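You operate a simulated robot arm through the tools that you are given. There is no shell and no other tool.

You are at the controls of a simulated robot arm. One attempt, no reset.

## Task
Move the small red die from the grey holder to the blue case.
Fine: lift it out with the press; the slide plate ends pulled out. Where these are worked on the way, their far stop is far enough and under half their travel is too little: slide plate.

Only the result counts: the job must be done as asked and must still hold three seconds after the hand-in. Knocking over, shifting, dropping, spilling or breaking anything else fails it.

## Robot
A 6-joint arm with a two-finger parallel gripper, fixed in place. Base frame: the origin is on the floor under the middle of its stand, x ahead of it, y to its left, z up. Lengths are in m, angles in degrees, forces in N, time in s.
With the tool pointing down near the work surface it reaches from about 0.32 to 0.7 m from the base axis. Its first joint turns from -166.0 to 166.0 degrees. Payload 4.1 kg.
Tool frame: the origin (TCP) lies between the finger pads and is the grasp point; the fingertips stand 0.023 m ahead of it; z points along the fingers, y is the line along which they close. The gripper opens to 0.094 m. The fingers are 0.038 m wide and 0.01 m thick; the gripper's body (0.054 by 0.096 m) begins 0.039 m behind the TCP.
Orientation is that of the tool frame in the base frame, as [roll, pitch, yaw] about the fixed x, y, z axes, in that order (R = Rz(yaw) Ry(pitch) Rx(roll)). With the fingers straight down and closing along the base's y, the tool's x points along the base's -x, its y along +y and its z along -z.

## Interface
- The arm moves only by the tool step_arm. Its argument "plan" is a list of rows, each a list of 3 entries, a list of its own where there are three numbers: the shift along the tool's x, y, z in m, then the turn, a rotation vector about the tool's x, y, z in degrees, then the finger opening in m, from 0 to 0.094. In form: [[[tx, ty, tz], [wx, wy, wz], fingers], ...]. A call has 1 to 20 rows; each row is the pose to reach, as a shift and turn from the pose commanded when the call began, along the tool's axes at that moment. Rows are played at 5 a second. More than 0.05 m and 8.6 degrees between two rows, or a gripper value outside its range, and nothing of the call is played. Where a pose cannot be reached the arm comes as near as it can. A force on the tool above 50 N (or 10 N above the force at the start of the call, whichever is more), or a blocked arm, ends the call early, and 0.2 s more pass. Each finger travels about 0.045 m/s and halts on what it meets, pressing with about 43 N; the grip force reading is that of the motor and also rises with nothing between the fingers. The clock runs only during rows and for 0.2 s after the last one: add rows that repeat a pose to give the fingers time. It gives the time, the measured TCP pose, the force on the tool (base axes), the opening and the grip force at its end, in the units of the frame above (readings bear some noise), with the torque about the TCP (base axes, N m) and any sound that the robot's microphone picked up.
- Cameras (640 x 400 px; columns grow to the right, rows downward): "scene" is fixed at [0.3929, 0.6528, 1.6146]; the picture's right is [-1.00, 0.00, 0.00], its down [0.00, 0.42, -0.91] and it looks along [-0.00, -0.91, -0.42] (base axes); focal length 366 px, centre (320, 200). "wrist" rides on the gripper at [0.086, 0.016, -0.074] in the tool frame; the picture's right is [-0.18, 0.98, 0.00], its down [-0.58, -0.11, -0.81] and it looks along [-0.79, -0.15, 0.59] (tool axes); focal length 243 px, centre (320, 200). There is no depth. A picture from a camera that has moved, and an enlarged one, comes with that camera's place and axes in the base frame and with its lens. The place of the scene camera against the robot may be out by one fixed shift of up to 0.018 m in any direction.
- capture(camera): a new picture of that camera. No time passes.
- move_column(by): slides the trunk up (or, below 0, down) by that many m; the arm rides with it, the base frame stays. It gives what a move gives, with no picture.
- close_up(camera, box): a new picture of the part [left, top, right, bottom] of that camera's present view, enlarged. No time passes.
- hand_in(): hands the job in; it is judged then, once.

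Places have to be worked out from the pictures, the camera data and where the tool is seen. Open the gripper and draw the arm clear of the work before you hand the job in, unless the task says otherwise.

The tools are called after "Call:" by a JSON object that holds its "fn" and its "kwargs". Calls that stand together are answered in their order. step_arm: Moves the arm, as the interface text tells. Its arguments: {"type":"object","properties":{"plan":{"type":"array"}},"required":["plan"]} The other tools are called the same way: move_column (by) moves the trunk up or down; capture (camera) takes a picture; close_up (camera, box) takes an enlarged picture of a part of a camera's view; hand_in () hands the job in.

At the start:

```text
clock: 0.0
ee_pos: [0.2596, -0.3733, 1.119]
tool_rot: [-180.0, 0.0, 179.9]
contact_force: [0.7, -0.2, -0.8]
wrist_torque: [0.01, 0.0, -0.03]
finger_gap: 0.094
gripper_force: 0.0
trunk travel left (down, up): [-0.5, 0.09]
```

scene: 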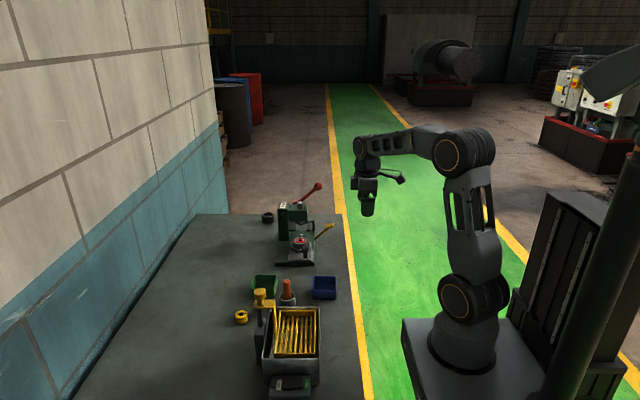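
wrist: 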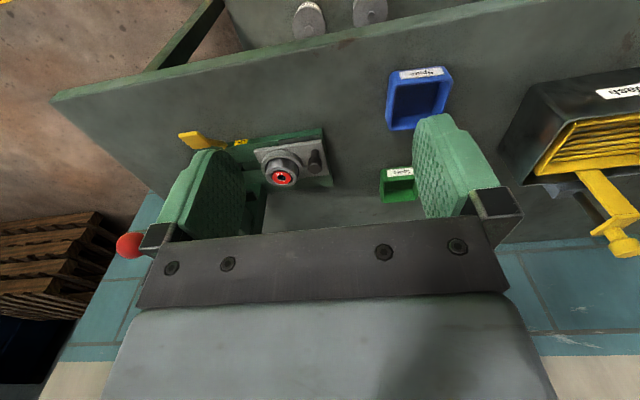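

I'll begin by looking closely at the bench, especially the press with the red die, its slide plate, and the blue case.

Call:
{"fn": "close_up", "kwargs": {"camera": "scene", "box": [240, 170, 360, 280]}}

Call:
{"fn": "close_up", "kwargs": {"camera": "scene", "box": [220, 260, 380, 400]}}

Call:
{"fn": "close_up", "kwargs": {"camera": "wrist", "box": [120, 50, 480, 270]}}

```text
3.64 times, centred on (300, 225) of scene
camera zoom: at [0.3929, 0.6528, 1.6146], right [-1.0, 0.0, 0.0], down [0.0, 0.42, -0.91], along [0.0, -0.91, -0.42], focal length 1330 px, centre (393, 109)
```

zoom: 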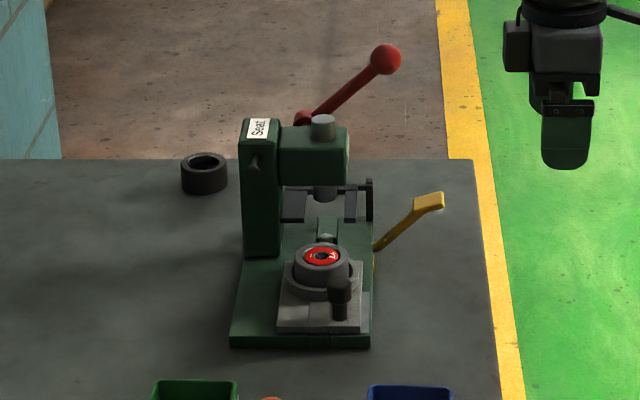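

```text
2.86 times, centred on (300, 330) of scene
camera zoom: at [0.3929, 0.6528, 1.6146], right [-1.0, 0.0, 0.0], down [0.0, 0.42, -0.91], along [0.0, -0.91, -0.42], focal length 1045 px, centre (377, -171)
```

zoom: 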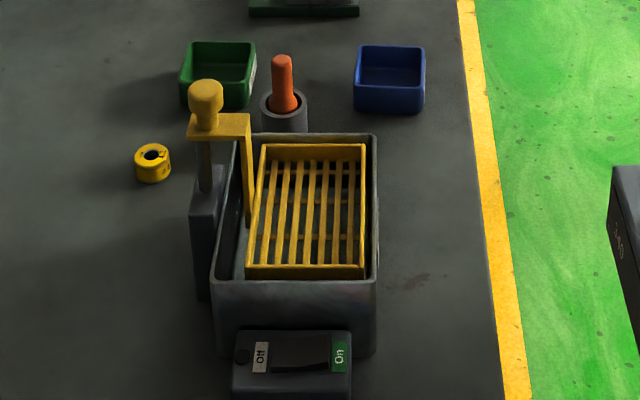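

```text
1.78 times, centred on (300, 160) of wrist
camera zoom: at [0.1727, -0.3564, 1.1917], right [0.18, 0.98, 0.0], down [0.58, -0.11, 0.81], along [0.79, -0.15, -0.59], focal length 431 px, centre (356, 271)
```

zoom: 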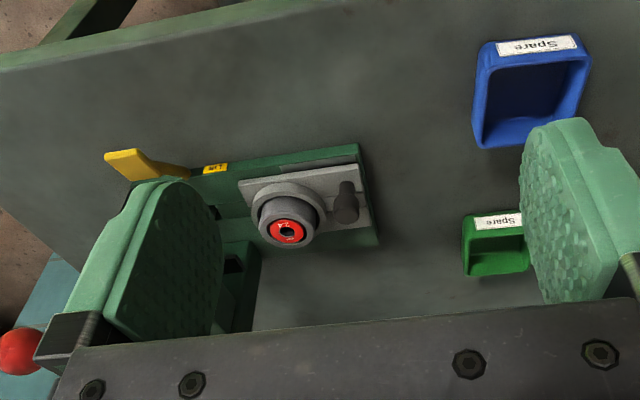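

The press stands near (0.46, -0.5). The grey slide plate with the holder and red die appears pulled toward the camera side, there is a yellow "Li.." lever on one side and a red "Seat" lever behind. I'll turn the tool 90° about the vertical and move a little to view the press from its front.

Call:
{"fn": "step_arm", "kwargs": {"plan": [[[-0.013, 0.011, -0.003], [0, 0, 8.2], 0.094], [[-0.026, 0.022, -0.006], [0, 0, 16.4], 0.094], [[-0.039, 0.033, -0.009], [0, 0, 24.6], 0.094], [[-0.052, 0.044, -0.012], [0, 0, 32.8], 0.094], [[-0.065, 0.055, -0.015], [0, 0, 41], 0.094], [[-0.078, 0.066, -0.018], [0, 0, 49.2], 0.094], [[-0.091, 0.077, -0.021], [0, 0, 57.4], 0.094], [[-0.104, 0.088, -0.024], [0, 0, 65.6], 0.094], [[-0.117, 0.099, -0.027], [0, 0, 73.8], 0.094], [[-0.13, 0.11, -0.03], [0, 0, 82], 0.094], [[-0.14, 0.12, -0.03], [0, 0, 90], 0.094]]}}

Call:
{"fn": "capture", "kwargs": {"camera": "wrist"}}

Call:
{"fn": "capture", "kwargs": {"camera": "scene"}}

```text
clock: 2.4
ee_pos: [0.4003, -0.2513, 1.1489]
tool_rot: [-180.0, -0.1, 89.9]
contact_force: [0.0, -0.3, 0.1]
wrist_torque: [-0.03, 0.05, 0.02]
finger_gap: 0.0939
gripper_force: 0.1
trunk travel left (down, up): [-0.5, 0.09]
```

```text
taken
camera wrist: at [0.4155, -0.1649, 1.2217], right [0.98, -0.19, 0.0], down [-0.11, -0.58, 0.81], along [-0.15, -0.79, -0.59], focal length 243 px, centre (320, 200)
```

wrist: 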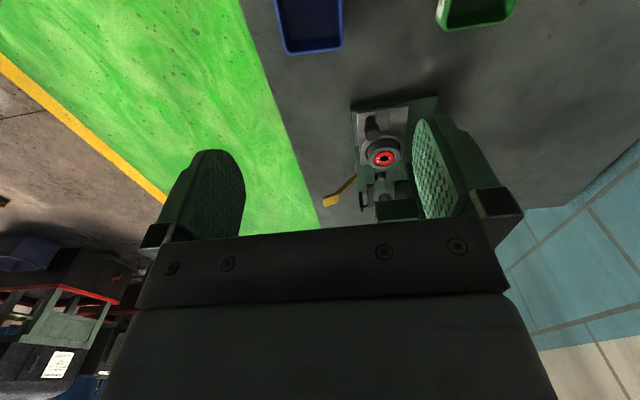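

```text
taken
```

scene: 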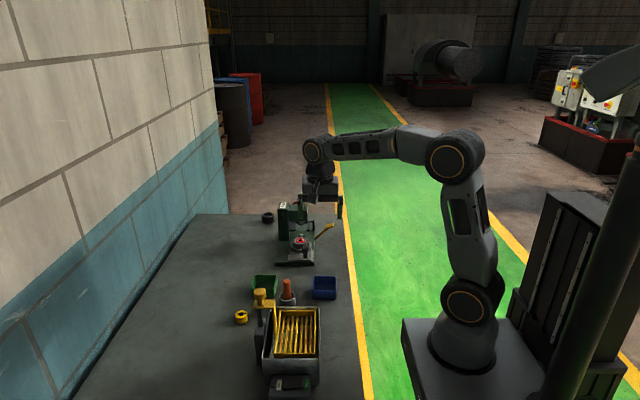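

From here I can see the die and plate between the fingers. I'll enlarge that region and the scene view.

Call:
{"fn": "close_up", "kwargs": {"camera": "wrist", "box": [310, 80, 460, 230]}}

Call:
{"fn": "close_up", "kwargs": {"camera": "scene", "box": [255, 185, 345, 275]}}

```text
2.67 times, centred on (385, 155) of wrist
camera zoom: at [0.4155, -0.1649, 1.2217], right [0.98, -0.19, 0.0], down [-0.11, -0.58, 0.81], along [-0.15, -0.79, -0.59], focal length 647 px, centre (147, 320)
```

zoom: 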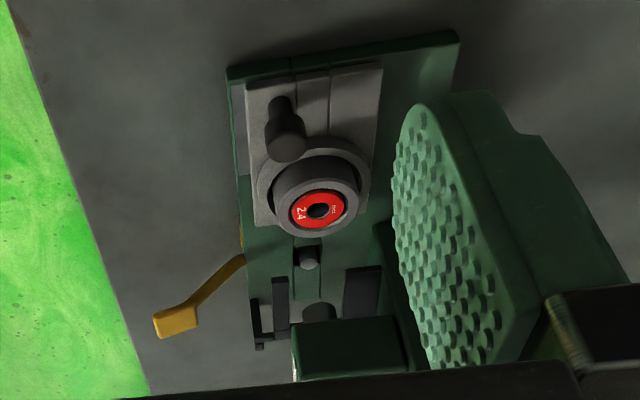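

```text
4.44 times, centred on (300, 230) of scene
camera zoom: at [0.3929, 0.6528, 1.6146], right [-1.0, 0.0, 0.0], down [0.0, 0.42, -0.91], along [0.0, -0.91, -0.42], focal length 1625 px, centre (409, 67)
```

zoom: 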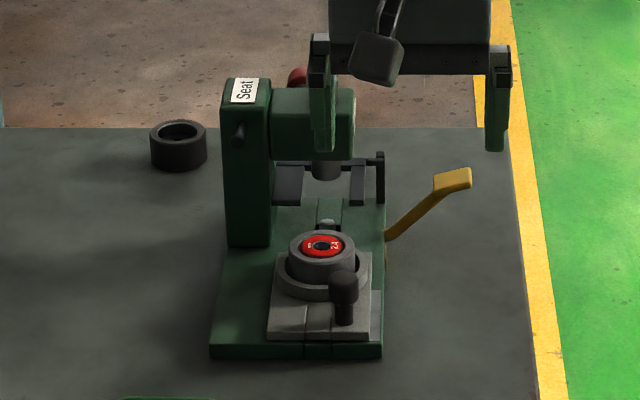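

The press has an ejector pin channel behind the holder (under the ram), so the plate needs pushing in, the yellow lever worked, then the plate pulled out. I'll go lower and a bit closer for a better front view.

Call:
{"fn": "step_arm", "kwargs": {"plan": [[[-0.01, 0.02, 0.035], [0, 0, 0], 0.094], [[-0.02, 0.04, 0.07], [0, 0, 0], 0.094], [[-0.02, 0.05, 0.1], [0, 0, 0], 0.094], [[-0.02, 0.05, 0.1], [0, 0, 0], 0.094]]}}

Call:
{"fn": "capture", "kwargs": {"camera": "wrist"}}

Call:
{"fn": "close_up", "kwargs": {"camera": "wrist", "box": [230, 60, 430, 240]}}

```text
clock: 3.4
ee_pos: [0.4487, -0.27, 1.0482]
tool_rot: [180.0, 0.0, 90.2]
contact_force: [-0.1, 0.0, 1.1]
wrist_torque: [0.0, -0.01, 0.02]
finger_gap: 0.0941
gripper_force: 0.1
trunk travel left (down, up): [-0.5, 0.09]
```

```text
taken
camera wrist: at [0.4651, -0.1845, 1.1219], right [0.98, -0.18, 0.0], down [-0.11, -0.58, 0.81], along [-0.15, -0.79, -0.59], focal length 243 px, centre (320, 200)
```

wrist: 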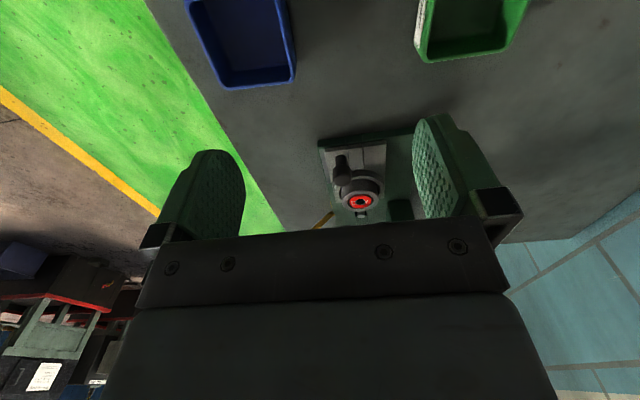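

```text
2.22 times, centred on (330, 150) of wrist
camera zoom: at [0.4651, -0.1845, 1.1219], right [0.98, -0.18, 0.0], down [-0.11, -0.58, 0.81], along [-0.15, -0.79, -0.59], focal length 539 px, centre (298, 311)
```

zoom: 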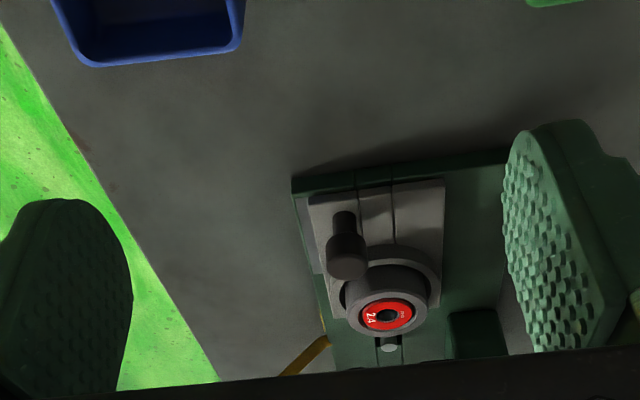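

Triangulating two wrist views: die top ≈ (0.471, -0.482, 0.911), plate knob head ≈ (0.4515, -0.416, 0.913), yellow lever pad ≈ (0.362, -0.579, 0.916) with pivot ≈ (0.421, -0.564, 0.87). I'll go round to the lever's side to see it and its label.

Call:
{"fn": "step_arm", "kwargs": {"plan": [[[0, -0.045, 0], [0, 0, -8.2], 0.094], [[0, -0.09, 0], [0, 0, -16.4], 0.094], [[0, -0.135, 0], [0, 0, -24.6], 0.094], [[0, -0.18, 0], [0, 0, -32.8], 0.094], [[-0.037, -0.2, 0], [0, 0, -41], 0.094], [[-0.074, -0.2, 0], [0, 0, -49.2], 0.094], [[-0.111, -0.2, 0], [0, 0, -57.4], 0.094], [[-0.148, -0.2, 0], [0, 0, -65.6], 0.094], [[-0.185, -0.2, 0], [0, 0, -73.8], 0.094], [[-0.222, -0.2, 0], [0, 0, -82], 0.094], [[-0.26, -0.2, 0.01], [0, 0, -90], 0.094], [[-0.26, -0.2, 0.01], [0, 0, -90], 0.094]]}}

Call:
{"fn": "capture", "kwargs": {"camera": "wrist"}}

Call:
{"fn": "close_up", "kwargs": {"camera": "wrist", "box": [200, 90, 440, 240]}}

```text
clock: 6.0
ee_pos: [0.2479, -0.5338, 1.0384]
tool_rot: [-180.0, 0.0, -179.9]
contact_force: [-0.3, 0.5, 0.6]
wrist_torque: [-0.02, 0.03, 0.02]
finger_gap: 0.0939
gripper_force: 0.2
trunk travel left (down, up): [-0.5, 0.09]
```

```text
taken
camera wrist: at [0.1606, -0.5185, 1.1112], right [0.18, 0.98, 0.0], down [0.58, -0.11, 0.81], along [0.79, -0.15, -0.59], focal length 243 px, centre (320, 200)
```

wrist: 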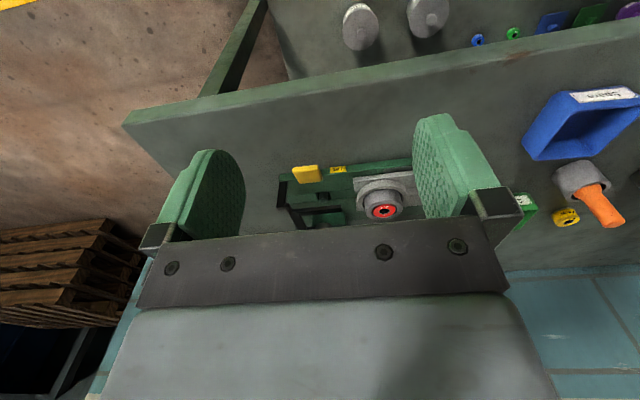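

```text
2.67 times, centred on (320, 165) of wrist
camera zoom: at [0.1606, -0.5185, 1.1112], right [0.18, 0.98, 0.0], down [0.58, -0.11, 0.81], along [0.79, -0.15, -0.59], focal length 647 px, centre (320, 293)
```

zoom: 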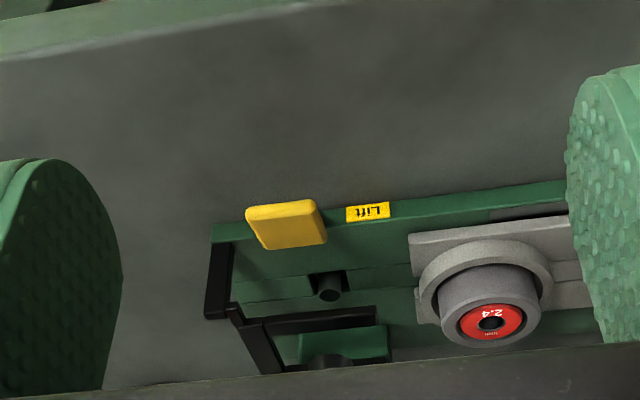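

The pad of the lever is level and marked "Lift"; the pin sits in the slot beside it, with a black fork bracket under the ram. I'll tilt the tool to lift the camera's line of sight and see the press's upper part.

Call:
{"fn": "step_arm", "kwargs": {"plan": [[[0, 0, 0], [0, -8, 0], 0.094], [[0, 0, 0], [0, -16, 0], 0.094], [[0, 0, 0], [0, -24, 0], 0.094], [[0, 0, 0], [0, -30, 0], 0.094], [[0, 0, 0], [0, -30, 0], 0.094]]}}

Call:
{"fn": "capture", "kwargs": {"camera": "wrist"}}

Call:
{"fn": "close_up", "kwargs": {"camera": "wrist", "box": [200, 60, 440, 230]}}

```text
clock: 7.2
ee_pos: [0.2485, -0.5328, 1.0382]
tool_rot: [180.0, 30.1, -180.0]
contact_force: [0.5, -0.2, -0.8]
wrist_torque: [-0.03, -0.02, 0.02]
finger_gap: 0.0941
gripper_force: 0.0
trunk travel left (down, up): [-0.5, 0.09]
```

```text
taken
camera wrist: at [0.1365, -0.5166, 1.0582], right [0.16, 0.98, 0.09], down [0.1, -0.11, 0.99], along [0.98, -0.15, -0.11], focal length 243 px, centre (320, 200)
```

wrist: 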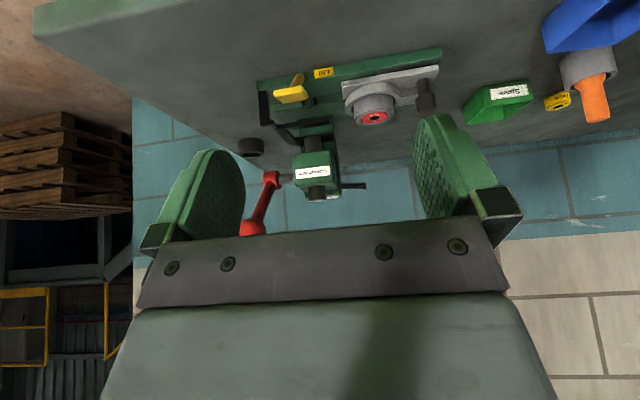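

```text
2.35 times, centred on (320, 145) of wrist
camera zoom: at [0.1365, -0.5166, 1.0582], right [0.16, 0.98, 0.09], down [0.1, -0.11, 0.99], along [0.98, -0.15, -0.11], focal length 571 px, centre (320, 329)
```

zoom: 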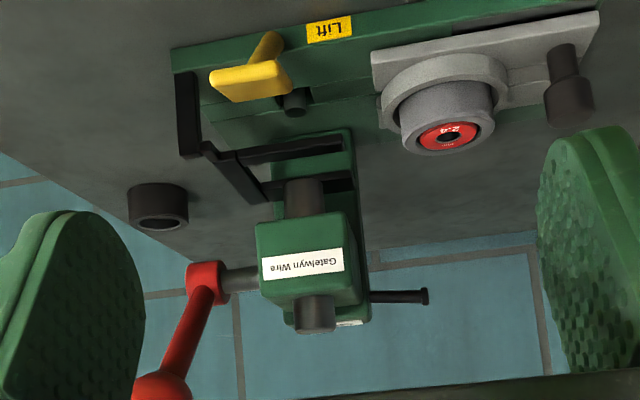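

This view shows everything: the die is at (0.472, -0.480), while the ejector pin under the ram is at about (0.476, -0.570), so the plate has about 0.09 m of travel. The knob is to be gripped and pushed in along -y; I'll untilt, back off, and go round to the front.

Call:
{"fn": "step_arm", "kwargs": {"plan": [[[-0.01, 0.02, -0.02], [0, 8, 0], 0.094], [[-0.02, 0.06, -0.035], [0, 16, 0], 0.094], [[-0.025, 0.1, -0.043], [0, 24, 0], 0.094], [[-0.025, 0.14, -0.043], [0, 30, 0], 0.094], [[-0.025, 0.18, -0.043], [0, 30, 0], 0.094], [[-0.025, 0.2, -0.043], [0, 30, 0], 0.094]]}}

Call:
{"fn": "step_arm", "kwargs": {"plan": [[[-0.02, 0, 0], [0, 0, 8.2], 0.094], [[-0.04, 0, 0], [0, 0, 16.4], 0.094], [[-0.06, 0, 0], [0, 0, 24.6], 0.094], [[-0.08, 0, 0], [0, 0, 32.8], 0.094], [[-0.1, 0, 0], [0, 0, 41], 0.094], [[-0.12, 0, 0], [0, 0, 49.2], 0.094], [[-0.14, 0, 0], [0, 0, 57.4], 0.094], [[-0.16, 0, 0], [0, 0, 65.6], 0.094], [[-0.18, 0, 0], [0, 0, 73.8], 0.094], [[-0.195, 0, 0], [0, 0, 82], 0.094], [[-0.203, 0, 0.02], [0, 0, 90], 0.094], [[-0.203, 0, 0.03], [0, 0, 90], 0.094]]}}

```text
clock: 8.6
ee_pos: [0.2473, -0.3315, 1.0885]
tool_rot: [-179.9, -0.1, 179.9]
contact_force: [0.6, -0.1, -0.4]
wrist_torque: [-0.07, -0.01, -0.01]
finger_gap: 0.0941
gripper_force: 0.1
trunk travel left (down, up): [-0.5, 0.09]
```

```text
clock: 11.2
ee_pos: [0.452, -0.3327, 1.0579]
tool_rot: [180.0, 0.0, 90.1]
contact_force: [0.4, 0.6, -0.3]
wrist_torque: [-0.03, 0.01, -0.01]
finger_gap: 0.0943
gripper_force: 0.1
trunk travel left (down, up): [-0.5, 0.09]
```

Now at (0.452, -0.333, 1.058) facing the press. I'll tilt the fingers forward 20° toward the press and look.

Call:
{"fn": "step_arm", "kwargs": {"plan": [[[0, 0, 0], [0, -7, 0], 0.094], [[0, 0, 0], [0, -14, 0], 0.094], [[0, 0, 0], [0, -20, 0], 0.094], [[0, 0, 0], [0, -20, 0], 0.094]]}}

Call:
{"fn": "capture", "kwargs": {"camera": "wrist"}}

Call:
{"fn": "close_up", "kwargs": {"camera": "wrist", "box": [240, 60, 430, 240]}}

```text
clock: 12.2
ee_pos: [0.4521, -0.3322, 1.0581]
tool_rot: [180.0, 20.1, 90.0]
contact_force: [0.1, 0.1, 0.2]
wrist_torque: [0.01, 0.0, 0.01]
finger_gap: 0.0941
gripper_force: 0.1
trunk travel left (down, up): [-0.5, 0.09]
```

```text
taken
camera wrist: at [0.4684, -0.2253, 1.0966], right [0.98, -0.17, 0.06], down [-0.11, -0.27, 0.96], along [-0.15, -0.95, -0.28], focal length 243 px, centre (320, 200)
```

wrist: 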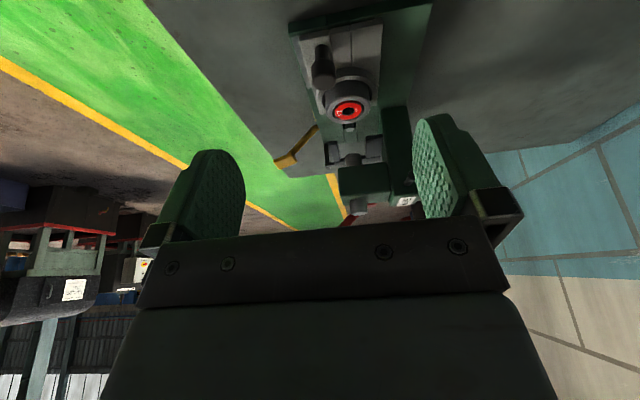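

```text
2.22 times, centred on (335, 150) of wrist
camera zoom: at [0.4684, -0.2253, 1.0966], right [0.98, -0.17, 0.06], down [-0.11, -0.27, 0.96], along [-0.15, -0.95, -0.28], focal length 539 px, centre (287, 311)
```

zoom: 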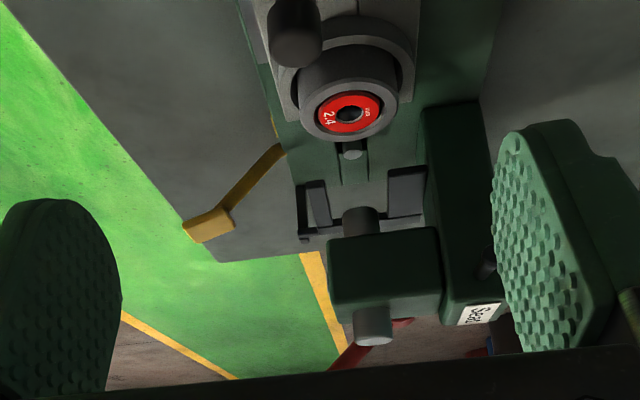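

From this view the knob head projects where I predicted, (0.4515, -0.416, 0.913). I'll narrow the fingers to 0.06 and descend along the tilted tool axis so they straddle the knob head, stopping to check.

Call:
{"fn": "step_arm", "kwargs": {"plan": [[[-0.0307, 0, 0.03], [0, 0, 0], 0.06], [[-0.0307, 0, 0.07], [0, 0, 0], 0.06], [[-0.0307, 0, 0.1], [0, 0, 0], 0.06], [[-0.0307, 0, 0.125], [0, 0, 0], 0.06], [[-0.0307, 0, 0.125], [0, 0, 0], 0.06]]}}

Call:
{"fn": "close_up", "kwargs": {"camera": "wrist", "box": [200, 0, 460, 240]}}

Call:
{"fn": "close_up", "kwargs": {"camera": "scene", "box": [255, 185, 345, 275]}}

```text
clock: 13.4
ee_pos: [0.4517, -0.4056, 0.9516]
tool_rot: [-179.9, 20.0, 90.0]
contact_force: [0.5, -0.8, 0.0]
wrist_torque: [0.04, 0.01, 0.02]
finger_gap: 0.0602
gripper_force: 0.1
trunk travel left (down, up): [-0.5, 0.09]
```

```text
1.67 times, centred on (330, 120) of wrist
camera zoom: at [0.4676, -0.298, 0.9902], right [0.98, -0.17, 0.06], down [-0.11, -0.27, 0.96], along [-0.15, -0.95, -0.28], focal length 404 px, centre (303, 333)
```

zoom: 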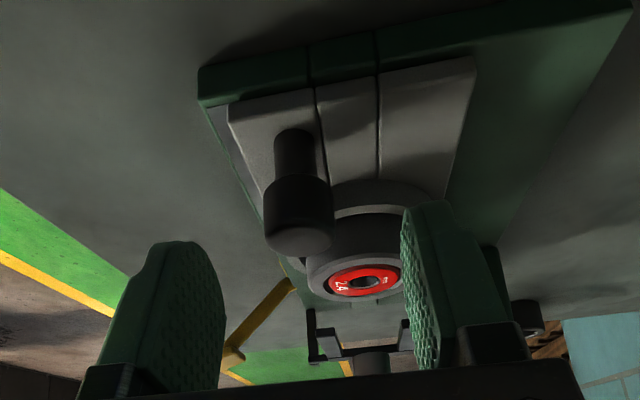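

```text
4.44 times, centred on (300, 230) of scene
camera zoom: at [0.3929, 0.6528, 1.6146], right [-1.0, 0.0, 0.0], down [0.0, 0.42, -0.91], along [0.0, -0.91, -0.42], focal length 1625 px, centre (409, 67)
```

zoom: 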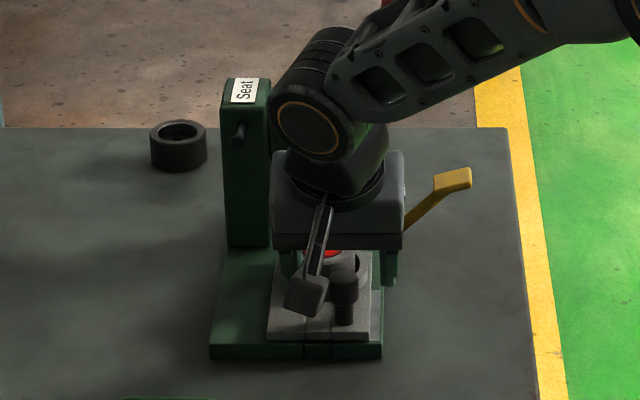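

The knob head is centred between the fingers (x≈0.451, head z≈0.90–0.923). I'll descend the last 3.5 cm and close on it.

Call:
{"fn": "step_arm", "kwargs": {"plan": [[[0.001, -0.0007, 0.018], [0, 0, 0], 0.06], [[0.0017, -0.0007, 0.0351], [0, 0, 0], 0.06], [[0.0017, -0.0007, 0.0351], [0, 0, 0], 0.06], [[0.0017, -0.0007, 0.0351], [0, 0, 0], 0.0], [[0.0017, -0.0007, 0.0351], [0, 0, 0], 0.0], [[0.0017, -0.0007, 0.0351], [0, 0, 0], 0.0], [[0.0017, -0.0007, 0.0351], [0, 0, 0], 0.0]]}}

Call:
{"fn": "close_up", "kwargs": {"camera": "wrist", "box": [200, 0, 460, 240]}}

```text
clock: 15.0
ee_pos: [0.4505, -0.4161, 0.9189]
tool_rot: [179.9, 19.9, 90.0]
contact_force: [-8.8, 0.3, -1.0]
wrist_torque: [0.09, -0.13, -0.06]
finger_gap: 0.0236
gripper_force: 45.1
trunk travel left (down, up): [-0.5, 0.09]
```

```text
1.67 times, centred on (330, 120) of wrist
camera zoom: at [0.4666, -0.3079, 0.9576], right [0.98, -0.17, 0.06], down [-0.11, -0.27, 0.96], along [-0.15, -0.95, -0.29], focal length 404 px, centre (303, 333)
```

zoom: 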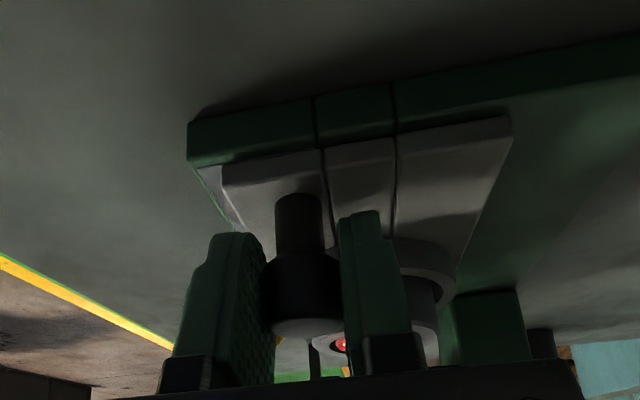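

The knob is gripped (gap 0.0236). I'll start pushing the plate in along -y slowly, 4 cm first, to check that it slides freely.

Call:
{"fn": "step_arm", "kwargs": {"plan": [[[-0.0094, -0.001, 0.0034], [0, 0, 0], 0.0], [[-0.0188, -0.001, 0.0068], [0, 0, 0], 0.0], [[-0.0282, -0.001, 0.0103], [0, 0, 0], 0.0], [[-0.0376, -0.001, 0.0137], [0, 0, 0], 0.0]]}}

Call:
{"fn": "close_up", "kwargs": {"camera": "wrist", "box": [200, 0, 460, 240]}}

Call:
{"fn": "close_up", "kwargs": {"camera": "scene", "box": [255, 185, 345, 275]}}

```text
clock: 16.0
ee_pos: [0.45, -0.455, 0.9189]
tool_rot: [179.9, 20.1, 90.1]
contact_force: [-1.3, -0.3, 5.4]
wrist_torque: [0.49, 0.42, -0.04]
finger_gap: 0.0237
gripper_force: 44.6
trunk travel left (down, up): [-0.5, 0.09]
```

```text
1.67 times, centred on (330, 120) of wrist
camera zoom: at [0.4662, -0.3476, 0.9574], right [0.98, -0.17, 0.06], down [-0.11, -0.27, 0.96], along [-0.15, -0.95, -0.28], focal length 404 px, centre (303, 333)
```

zoom: 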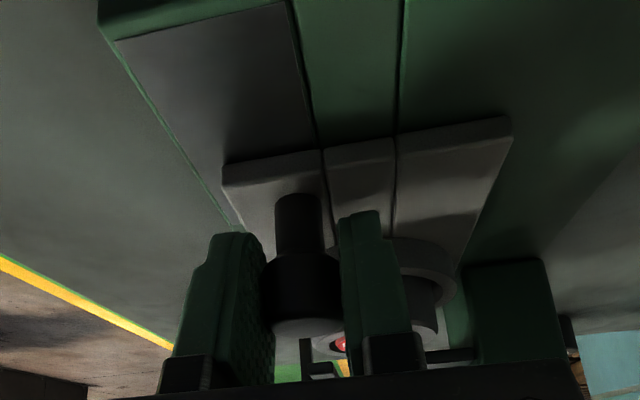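

```text
4.44 times, centred on (300, 230) of scene
camera zoom: at [0.3929, 0.6528, 1.6146], right [-1.0, 0.0, 0.0], down [0.0, 0.42, -0.91], along [0.0, -0.91, -0.42], focal length 1625 px, centre (409, 67)
```

zoom: 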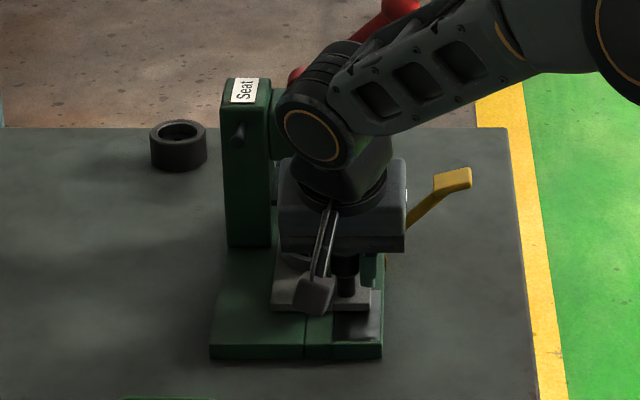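

It slides freely. I'll continue pushing toward the far stop with small steps and watch for the force to rise.

Call:
{"fn": "step_arm", "kwargs": {"plan": [[[-0.0094, 0, 0.0034], [0, 0, 0], 0.0], [[-0.0188, 0, 0.0068], [0, 0, 0], 0.0], [[-0.0282, 0, 0.0103], [0, 0, 0], 0.0], [[-0.0376, 0, 0.0137], [0, 0, 0], 0.0], [[-0.0432, 0, 0.0157], [0, 0, 0], 0.0]]}}

Call:
{"fn": "close_up", "kwargs": {"camera": "wrist", "box": [200, 0, 460, 240]}}

Call:
{"fn": "close_up", "kwargs": {"camera": "scene", "box": [255, 185, 345, 275]}}

```text
clock: 17.2
ee_pos: [0.4497, -0.5021, 0.9176]
tool_rot: [179.9, 20.1, 90.1]
contact_force: [-4.6, -2.8, 7.5]
wrist_torque: [0.68, 0.41, 0.13]
finger_gap: 0.0237
gripper_force: 45.2
trunk travel left (down, up): [-0.5, 0.09]
```

```text
1.67 times, centred on (330, 120) of wrist
camera zoom: at [0.4665, -0.3951, 0.9574], right [0.98, -0.17, 0.06], down [-0.11, -0.27, 0.96], along [-0.15, -0.95, -0.28], focal length 404 px, centre (303, 333)
```

zoom: 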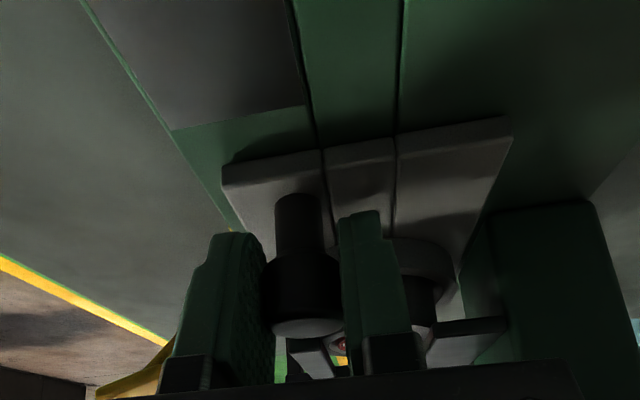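

```text
4.44 times, centred on (300, 230) of scene
camera zoom: at [0.3929, 0.6528, 1.6146], right [-1.0, 0.0, 0.0], down [0.0, 0.42, -0.91], along [0.0, -0.91, -0.42], focal length 1625 px, centre (409, 67)
```

zoom: 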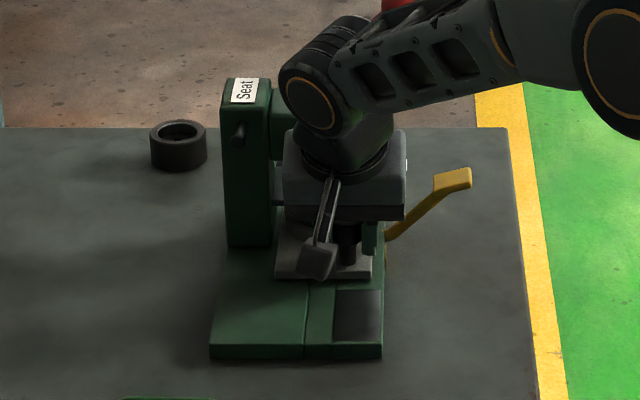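

Still moving freely at 0.086 m of travel. I'll inch further to find the far stop.

Call:
{"fn": "step_arm", "kwargs": {"plan": [[[-0.0028, 0, 0.001], [0, 0, 0], 0.0], [[-0.0056, 0, 0.002], [0, 0, 0], 0.0], [[-0.0084, 0, 0.0031], [0, 0, 0], 0.0], [[-0.0113, 0, 0.0041], [0, 0, 0], 0.0]]}}

```text
clock: 18.2
ee_pos: [0.4509, -0.5064, 0.9179]
tool_rot: [-180.0, 19.8, 90.1]
contact_force: [-9.3, 40.2, 3.2]
wrist_torque: [0.3, -0.27, -0.05]
finger_gap: 0.0236
gripper_force: 44.9
trunk travel left (down, up): [-0.5, 0.09]
```

The far stop is reached at knob y≈-0.506 (40 N reaction, 0.09 m travel). I'll ease off the pressure, open the fingers, and back out along the tool axis.

Call:
{"fn": "step_arm", "kwargs": {"plan": [[[0.0035, 0.0005, -0.0013], [0, 0, 0], 0.0], [[0.0066, 0.0008, -0.0024], [0, 0, 0], 0.0], [[0.0066, 0.0008, -0.0024], [0, 0, 0], 0.03], [[0.0066, 0.0008, -0.0024], [0, 0, 0], 0.05], [[0.0066, 0.0008, -0.0024], [0, 0, 0], 0.05], [[0.0066, 0.0008, -0.0024], [0, 0, 0], 0.05], [[0.0066, 0.0008, -0.0324], [0, 0, 0], 0.05], [[0.0066, 0.0008, -0.0724], [0, 0, 0], 0.05], [[0.0066, 0.0008, -0.1124], [0, 0, 0], 0.05], [[0.0366, 0.0008, -0.1324], [0, 0, 0], 0.05], [[0.0366, 0.0008, -0.1324], [0, 0, 0], 0.05]]}}

Call:
{"fn": "capture", "kwargs": {"camera": "wrist"}}

Call:
{"fn": "close_up", "kwargs": {"camera": "wrist", "box": [230, 40, 430, 240]}}

```text
clock: 20.6
ee_pos: [0.4526, -0.4341, 1.0306]
tool_rot: [179.9, 20.0, 90.0]
contact_force: [0.6, -0.1, 1.1]
wrist_torque: [-0.05, -0.03, 0.02]
finger_gap: 0.05
gripper_force: 0.1
trunk travel left (down, up): [-0.5, 0.09]
```

```text
taken
camera wrist: at [0.4689, -0.3257, 1.0701], right [0.98, -0.17, 0.06], down [-0.11, -0.27, 0.96], along [-0.15, -0.95, -0.28], focal length 243 px, centre (320, 200)
```

wrist: 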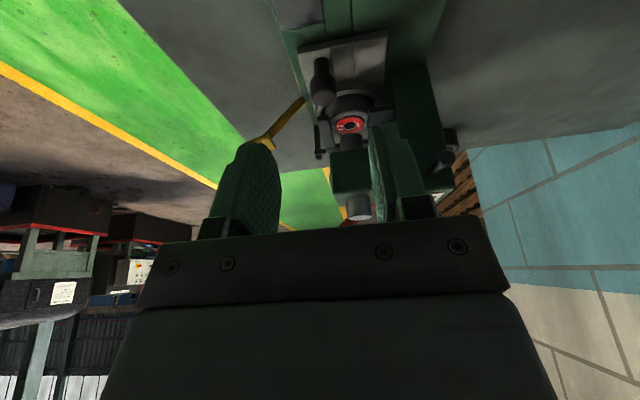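

```text
2.00 times, centred on (330, 140) of wrist
camera zoom: at [0.4689, -0.3257, 1.0701], right [0.98, -0.17, 0.06], down [-0.11, -0.27, 0.96], along [-0.15, -0.95, -0.28], focal length 485 px, centre (300, 320)
```

zoom: 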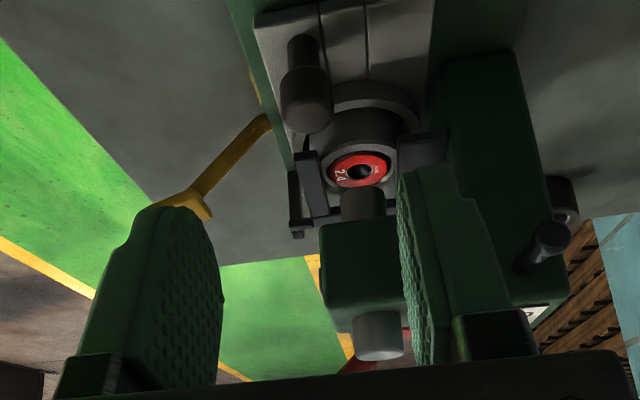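

The holder now sits under the fork and ram. Next I'll close the fingers and move round to a spot in front of the yellow "Lift" lever pad, then look again before pressing.

Call:
{"fn": "step_arm", "kwargs": {"plan": [[[-0.007, -0.0305, 0.006], [0, 0, 0], 0.03], [[-0.014, -0.061, 0.012], [0, 0, 0], 0.01], [[-0.0207, -0.0916, 0.0188], [0, 0, 0], 0.0], [[-0.0335, -0.0916, 0.042], [0, 0, 0], 0.0], [[-0.0463, -0.0916, 0.0654], [0, 0, 0], 0.0], [[-0.0463, -0.0916, 0.0654], [0, 0, 0], 0.0]]}}

Call:
{"fn": "capture", "kwargs": {"camera": "wrist"}}

Call:
{"fn": "close_up", "kwargs": {"camera": "wrist", "box": [220, 40, 440, 240]}}

Call:
{"fn": "close_up", "kwargs": {"camera": "scene", "box": [255, 155, 375, 275]}}

```text
clock: 22.0
ee_pos: [0.3612, -0.4985, 0.9824]
tool_rot: [180.0, 20.1, 90.1]
contact_force: [-0.1, -0.5, -0.6]
wrist_torque: [-0.01, -0.02, 0.01]
finger_gap: 0.0001
gripper_force: 42.6
trunk travel left (down, up): [-0.5, 0.09]
```

```text
taken
camera wrist: at [0.3774, -0.3915, 1.0223], right [0.98, -0.17, 0.06], down [-0.11, -0.27, 0.96], along [-0.15, -0.95, -0.28], focal length 243 px, centre (320, 200)
```

wrist: 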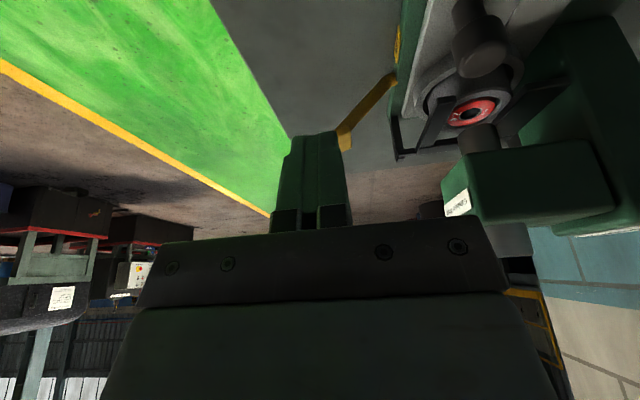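

```text
2.00 times, centred on (330, 140) of wrist
camera zoom: at [0.3774, -0.3915, 1.0223], right [0.98, -0.17, 0.06], down [-0.11, -0.27, 0.96], along [-0.15, -0.95, -0.28], focal length 485 px, centre (300, 320)
```

zoom: 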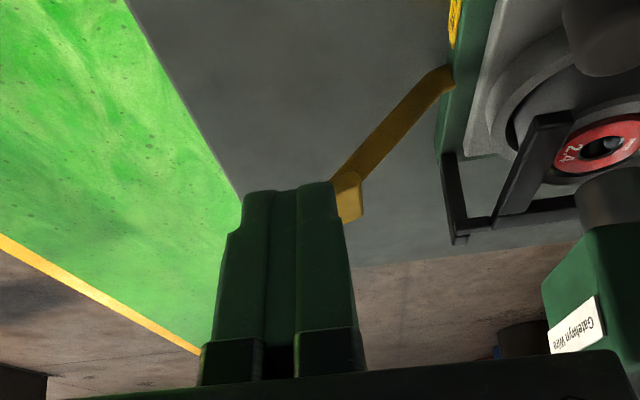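

```text
3.33 times, centred on (315, 215) of scene
camera zoom: at [0.3929, 0.6528, 1.6146], right [-1.0, 0.0, 0.0], down [0.0, 0.42, -0.91], along [0.0, -0.91, -0.42], focal length 1219 px, centre (337, 150)
```

zoom: 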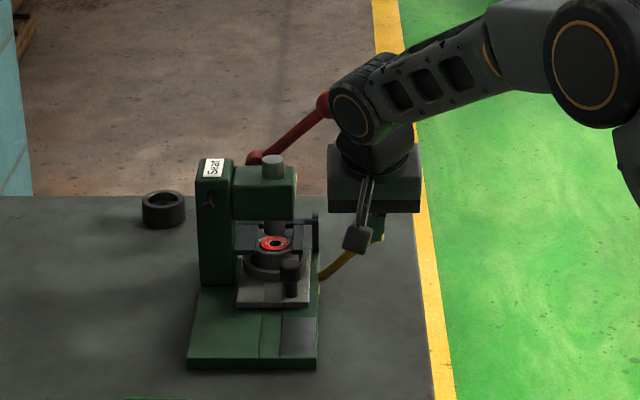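

The lever pad is right behind the closed fingertips. I'll move forward 8 cm to put the fingertips just above the pad, then check.

Call:
{"fn": "step_arm", "kwargs": {"plan": [[[-0.025, 0, 0.0126], [0, 0, 0], 0.0], [[-0.05, 0, 0.0252], [0, 0, 0], 0.0], [[-0.073, 0, 0.0377], [0, 0, 0], 0.0], [[-0.073, 0, 0.0377], [0, 0, 0], 0.0]]}}

Call:
{"fn": "close_up", "kwargs": {"camera": "wrist", "box": [220, 40, 440, 240]}}

Call:
{"fn": "close_up", "kwargs": {"camera": "scene", "box": [255, 155, 375, 275]}}

```text
clock: 23.0
ee_pos: [0.3606, -0.5826, 0.9741]
tool_rot: [-180.0, 20.0, 90.0]
contact_force: [0.1, 0.3, 0.0]
wrist_torque: [0.03, 0.02, 0.0]
finger_gap: 0.0002
gripper_force: 42.6
trunk travel left (down, up): [-0.5, 0.09]
```

```text
2.00 times, centred on (330, 140) of wrist
camera zoom: at [0.3769, -0.4749, 1.0126], right [0.98, -0.17, 0.06], down [-0.11, -0.27, 0.96], along [-0.15, -0.95, -0.29], focal length 485 px, centre (300, 320)
```

zoom: 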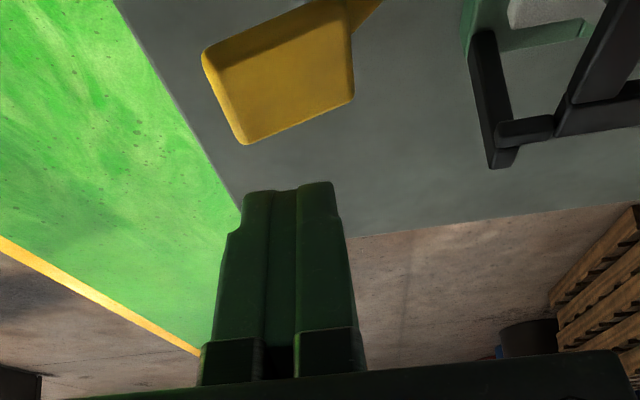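

```text
3.33 times, centred on (315, 215) of scene
camera zoom: at [0.3929, 0.6528, 1.6146], right [-1.0, 0.0, 0.0], down [0.0, 0.42, -0.91], along [0.0, -0.91, -0.42], focal length 1219 px, centre (337, 150)
```

zoom: 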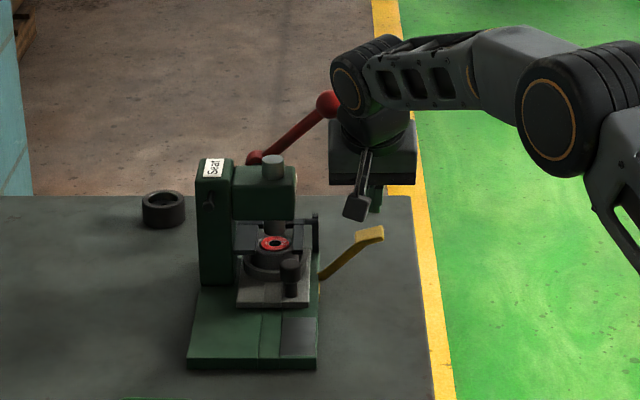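

The fingertips are just above the pad (pad centre ≈ (0.3625, -0.568, 0.925), far edge y≈-0.583). I'll press down gently through first contact and read the force.

Call:
{"fn": "step_arm", "kwargs": {"plan": [[[0.0072, 0.001, 0.008], [0, 0, 0], 0.0], [[0.0099, 0.001, 0.0156], [0, 0, 0], 0.0], [[0.0123, -0.002, 0.0221], [0, 0, 0], 0.0], [[0.0147, -0.005, 0.0287], [0, 0, 0], 0.0]]}}

Call:
{"fn": "close_up", "kwargs": {"camera": "wrist", "box": [220, 0, 440, 240]}}

Call:
{"fn": "close_up", "kwargs": {"camera": "scene", "box": [255, 155, 375, 275]}}

```text
clock: 24.0
ee_pos: [0.356, -0.5764, 0.942]
tool_rot: [179.9, 20.2, 90.0]
contact_force: [-1.7, -0.2, 3.8]
wrist_torque: [0.03, 0.06, 0.04]
finger_gap: 0.0
gripper_force: 42.4
trunk travel left (down, up): [-0.5, 0.09]
```

```text
1.67 times, centred on (330, 120) of wrist
camera zoom: at [0.3717, -0.469, 0.9806], right [0.98, -0.17, 0.06], down [-0.11, -0.27, 0.96], along [-0.15, -0.95, -0.28], focal length 404 px, centre (303, 333)
```

zoom: 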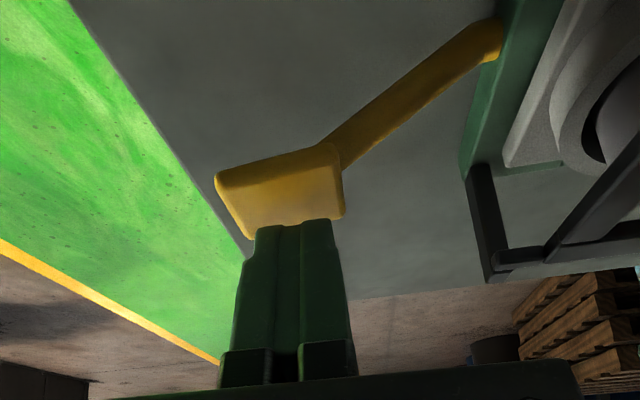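

```text
3.33 times, centred on (315, 215) of scene
camera zoom: at [0.3929, 0.6528, 1.6146], right [-1.0, 0.0, 0.0], down [0.0, 0.42, -0.91], along [0.0, -0.91, -0.42], focal length 1219 px, centre (337, 150)
```

zoom: 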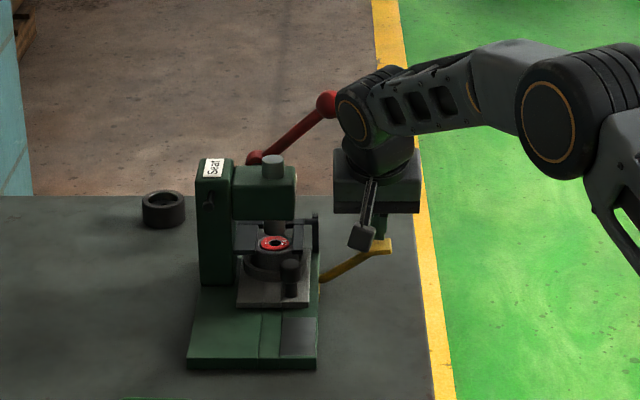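

Contact made with only ~4 N, and the lever is moving down. I'll follow its arc further down in small steps.

Call:
{"fn": "step_arm", "kwargs": {"plan": [[[0.0021, -0.004, 0.0056], [0, 0, 0], 0.0], [[0.0039, -0.008, 0.0108], [0, 0, 0], 0.0], [[0.0062, -0.011, 0.0169], [0, 0, 0], 0.0], [[0.0086, -0.0144, 0.0235], [0, 0, 0], 0.0]]}}

Call:
{"fn": "close_up", "kwargs": {"camera": "wrist", "box": [220, 0, 440, 240]}}

Call:
{"fn": "close_up", "kwargs": {"camera": "scene", "box": [255, 185, 355, 275]}}

```text
clock: 25.0
ee_pos: [0.3401, -0.577, 0.9168]
tool_rot: [180.0, 19.9, 90.0]
contact_force: [6.6, 1.1, 9.3]
wrist_torque: [0.14, -0.25, -0.06]
finger_gap: 0.0001
gripper_force: 42.4
trunk travel left (down, up): [-0.5, 0.09]
```

```text
1.67 times, centred on (330, 120) of wrist
camera zoom: at [0.3562, -0.4694, 0.9559], right [0.98, -0.17, 0.06], down [-0.11, -0.27, 0.96], along [-0.15, -0.95, -0.28], focal length 404 px, centre (303, 333)
```

zoom: 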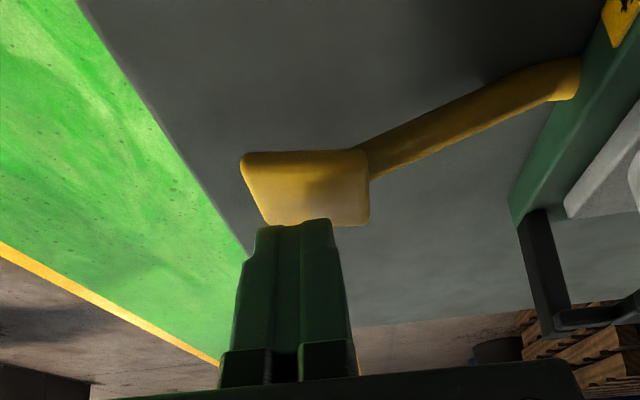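

```text
4.44 times, centred on (305, 230) of scene
camera zoom: at [0.3929, 0.6528, 1.6146], right [-1.0, 0.0, 0.0], down [0.0, 0.42, -0.91], along [0.0, -0.91, -0.42], focal length 1625 px, centre (387, 67)
```

zoom: 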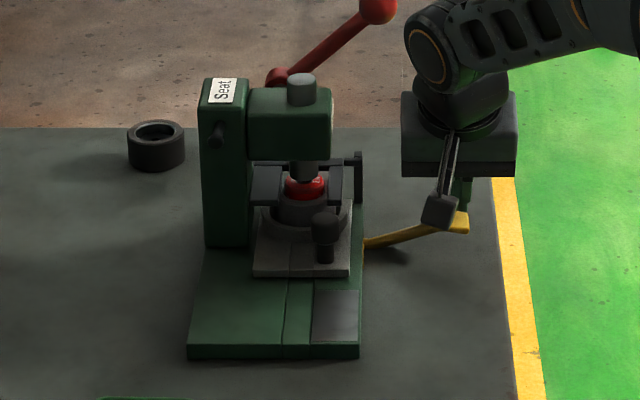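

The red die is visibly rising out of the holder through the fork. I'll zoom in on it before pressing further.

Call:
{"fn": "close_up", "kwargs": {"camera": "scene", "box": [285, 205, 330, 250]}}

```text
8.89 times, centred on (308, 228) of scene
camera zoom: at [0.3929, 0.6528, 1.6146], right [-1.0, 0.0, 0.0], down [0.0, 0.42, -0.91], along [0.0, -0.91, -0.42], focal length 3251 px, centre (431, -44)
```

zoom: 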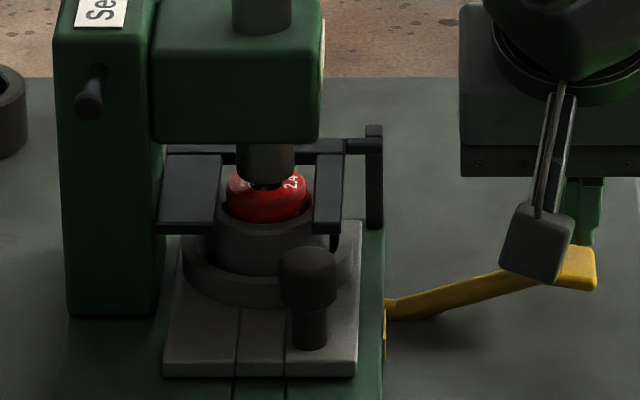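

The die has risen close to the ram's nose with little force. I'll press a little further in small steps, watching the force.

Call:
{"fn": "step_arm", "kwargs": {"plan": [[[0.0012, 0.0005, 0.0033], [0, 0, 0], 0.0], [[0.0024, 0.0, 0.0066], [0, 0, 0], 0.0], [[0.0036, -0.0005, 0.01], [0, 0, 0], 0.0]]}}

Call:
{"fn": "close_up", "kwargs": {"camera": "scene", "box": [285, 205, 330, 250]}}

Call:
{"fn": "close_up", "kwargs": {"camera": "wrist", "box": [220, 0, 440, 240]}}

```text
clock: 25.8
ee_pos: [0.338, -0.5763, 0.9078]
tool_rot: [179.9, 20.2, 90.0]
contact_force: [-7.2, -1.0, 20.3]
wrist_torque: [0.2, 0.01, 0.06]
finger_gap: 0.0
gripper_force: 41.8
trunk travel left (down, up): [-0.5, 0.09]
```

```text
8.89 times, centred on (308, 228) of scene
camera zoom: at [0.3929, 0.6528, 1.6146], right [-1.0, 0.0, 0.0], down [0.0, 0.42, -0.91], along [0.0, -0.91, -0.42], focal length 3251 px, centre (431, -44)
```

zoom: 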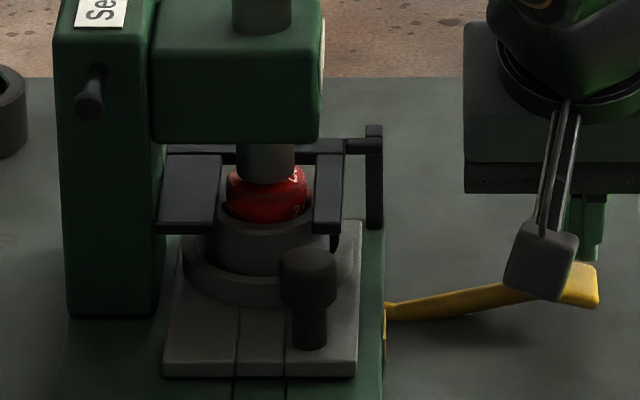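

```text
1.67 times, centred on (330, 120) of wrist
camera zoom: at [0.3545, -0.4693, 0.9478], right [0.98, -0.17, 0.06], down [-0.11, -0.27, 0.96], along [-0.15, -0.95, -0.28], focal length 404 px, centre (303, 333)
```

zoom: 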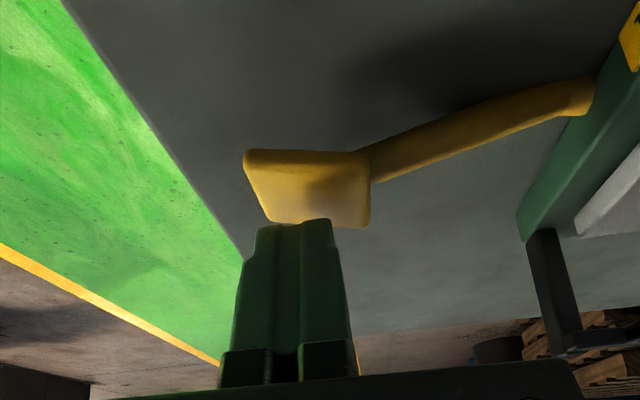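

The die is up by roughly 15–17 mm and the force is 20 N. I'll add 3 mm more in 1 mm steps to tell whether this is the lever's stop.

Call:
{"fn": "step_arm", "kwargs": {"plan": [[[0.0004, 0.001, 0.001], [0, 0, 0], 0.0], [[0.0007, 0.001, 0.002], [0, 0, 0], 0.0], [[0.0011, 0.001, 0.003], [0, 0, 0], 0.0]]}}

Call:
{"fn": "close_up", "kwargs": {"camera": "scene", "box": [285, 205, 330, 250]}}

```text
clock: 26.6
ee_pos: [0.3384, -0.5764, 0.9083]
tool_rot: [179.8, 20.5, 90.0]
contact_force: [-18.2, -3.3, 33.5]
wrist_torque: [0.21, 0.21, 0.14]
finger_gap: 0.0001
gripper_force: 42.0
trunk travel left (down, up): [-0.5, 0.09]
```

```text
8.89 times, centred on (308, 228) of scene
camera zoom: at [0.3929, 0.6528, 1.6146], right [-1.0, 0.0, 0.0], down [0.0, 0.42, -0.91], along [0.0, -0.91, -0.42], focal length 3251 px, centre (431, -44)
```

zoom: 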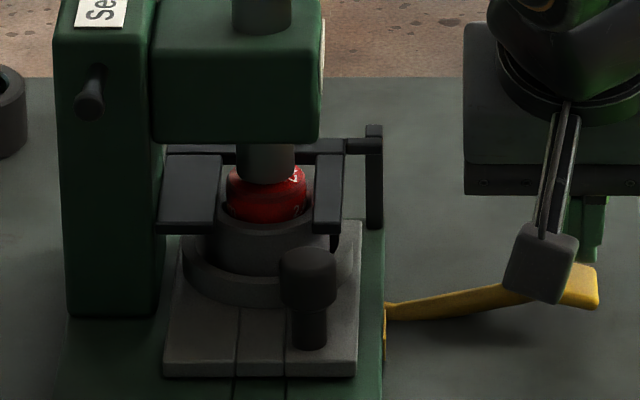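

No further motion while the force climbed to 33 N, so the lever is at its stop. I'll come up slowly along the arc and see what the lever and die do.

Call:
{"fn": "step_arm", "kwargs": {"plan": [[[-0.0012, -0.001, -0.0033], [0, 0, 0], 0.0], [[-0.0024, 0, -0.0066], [0, 0, 0], 0.0], [[-0.0044, 0.002, -0.0122], [0, 0, 0], 0.0], [[-0.0062, 0.004, -0.0169], [0, 0, 0], 0.0]]}}

Call:
{"fn": "close_up", "kwargs": {"camera": "scene", "box": [285, 205, 330, 250]}}

Call:
{"fn": "close_up", "kwargs": {"camera": "wrist", "box": [220, 0, 440, 240]}}

```text
clock: 27.6
ee_pos: [0.3468, -0.5749, 0.9185]
tool_rot: [-180.0, 19.8, 90.1]
contact_force: [0.4, 1.6, 1.6]
wrist_torque: [0.06, -0.05, -0.01]
finger_gap: 0.0001
gripper_force: 42.4
trunk travel left (down, up): [-0.5, 0.09]
```

```text
8.89 times, centred on (308, 228) of scene
camera zoom: at [0.3929, 0.6528, 1.6146], right [-1.0, 0.0, 0.0], down [0.0, 0.42, -0.91], along [0.0, -0.91, -0.42], focal length 3251 px, centre (431, -44)
```

zoom: 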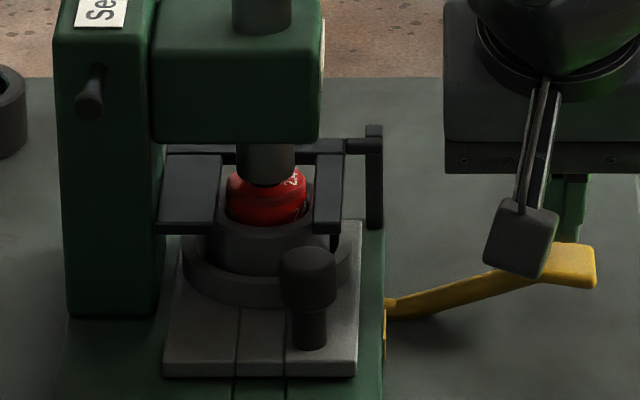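

```text
1.67 times, centred on (330, 120) of wrist
camera zoom: at [0.3626, -0.4684, 0.9584], right [0.98, -0.17, 0.06], down [-0.11, -0.27, 0.96], along [-0.15, -0.95, -0.29], focal length 404 px, centre (303, 333)
```

zoom: 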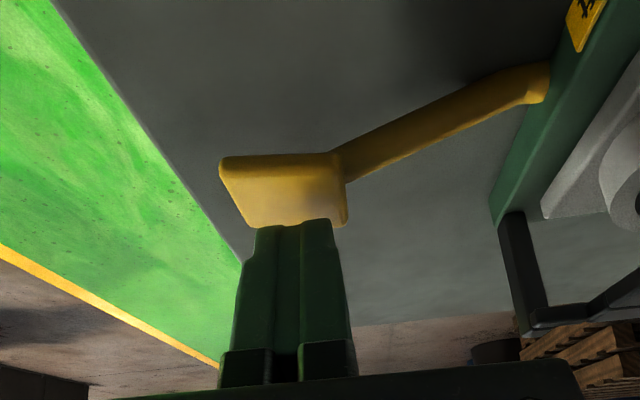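

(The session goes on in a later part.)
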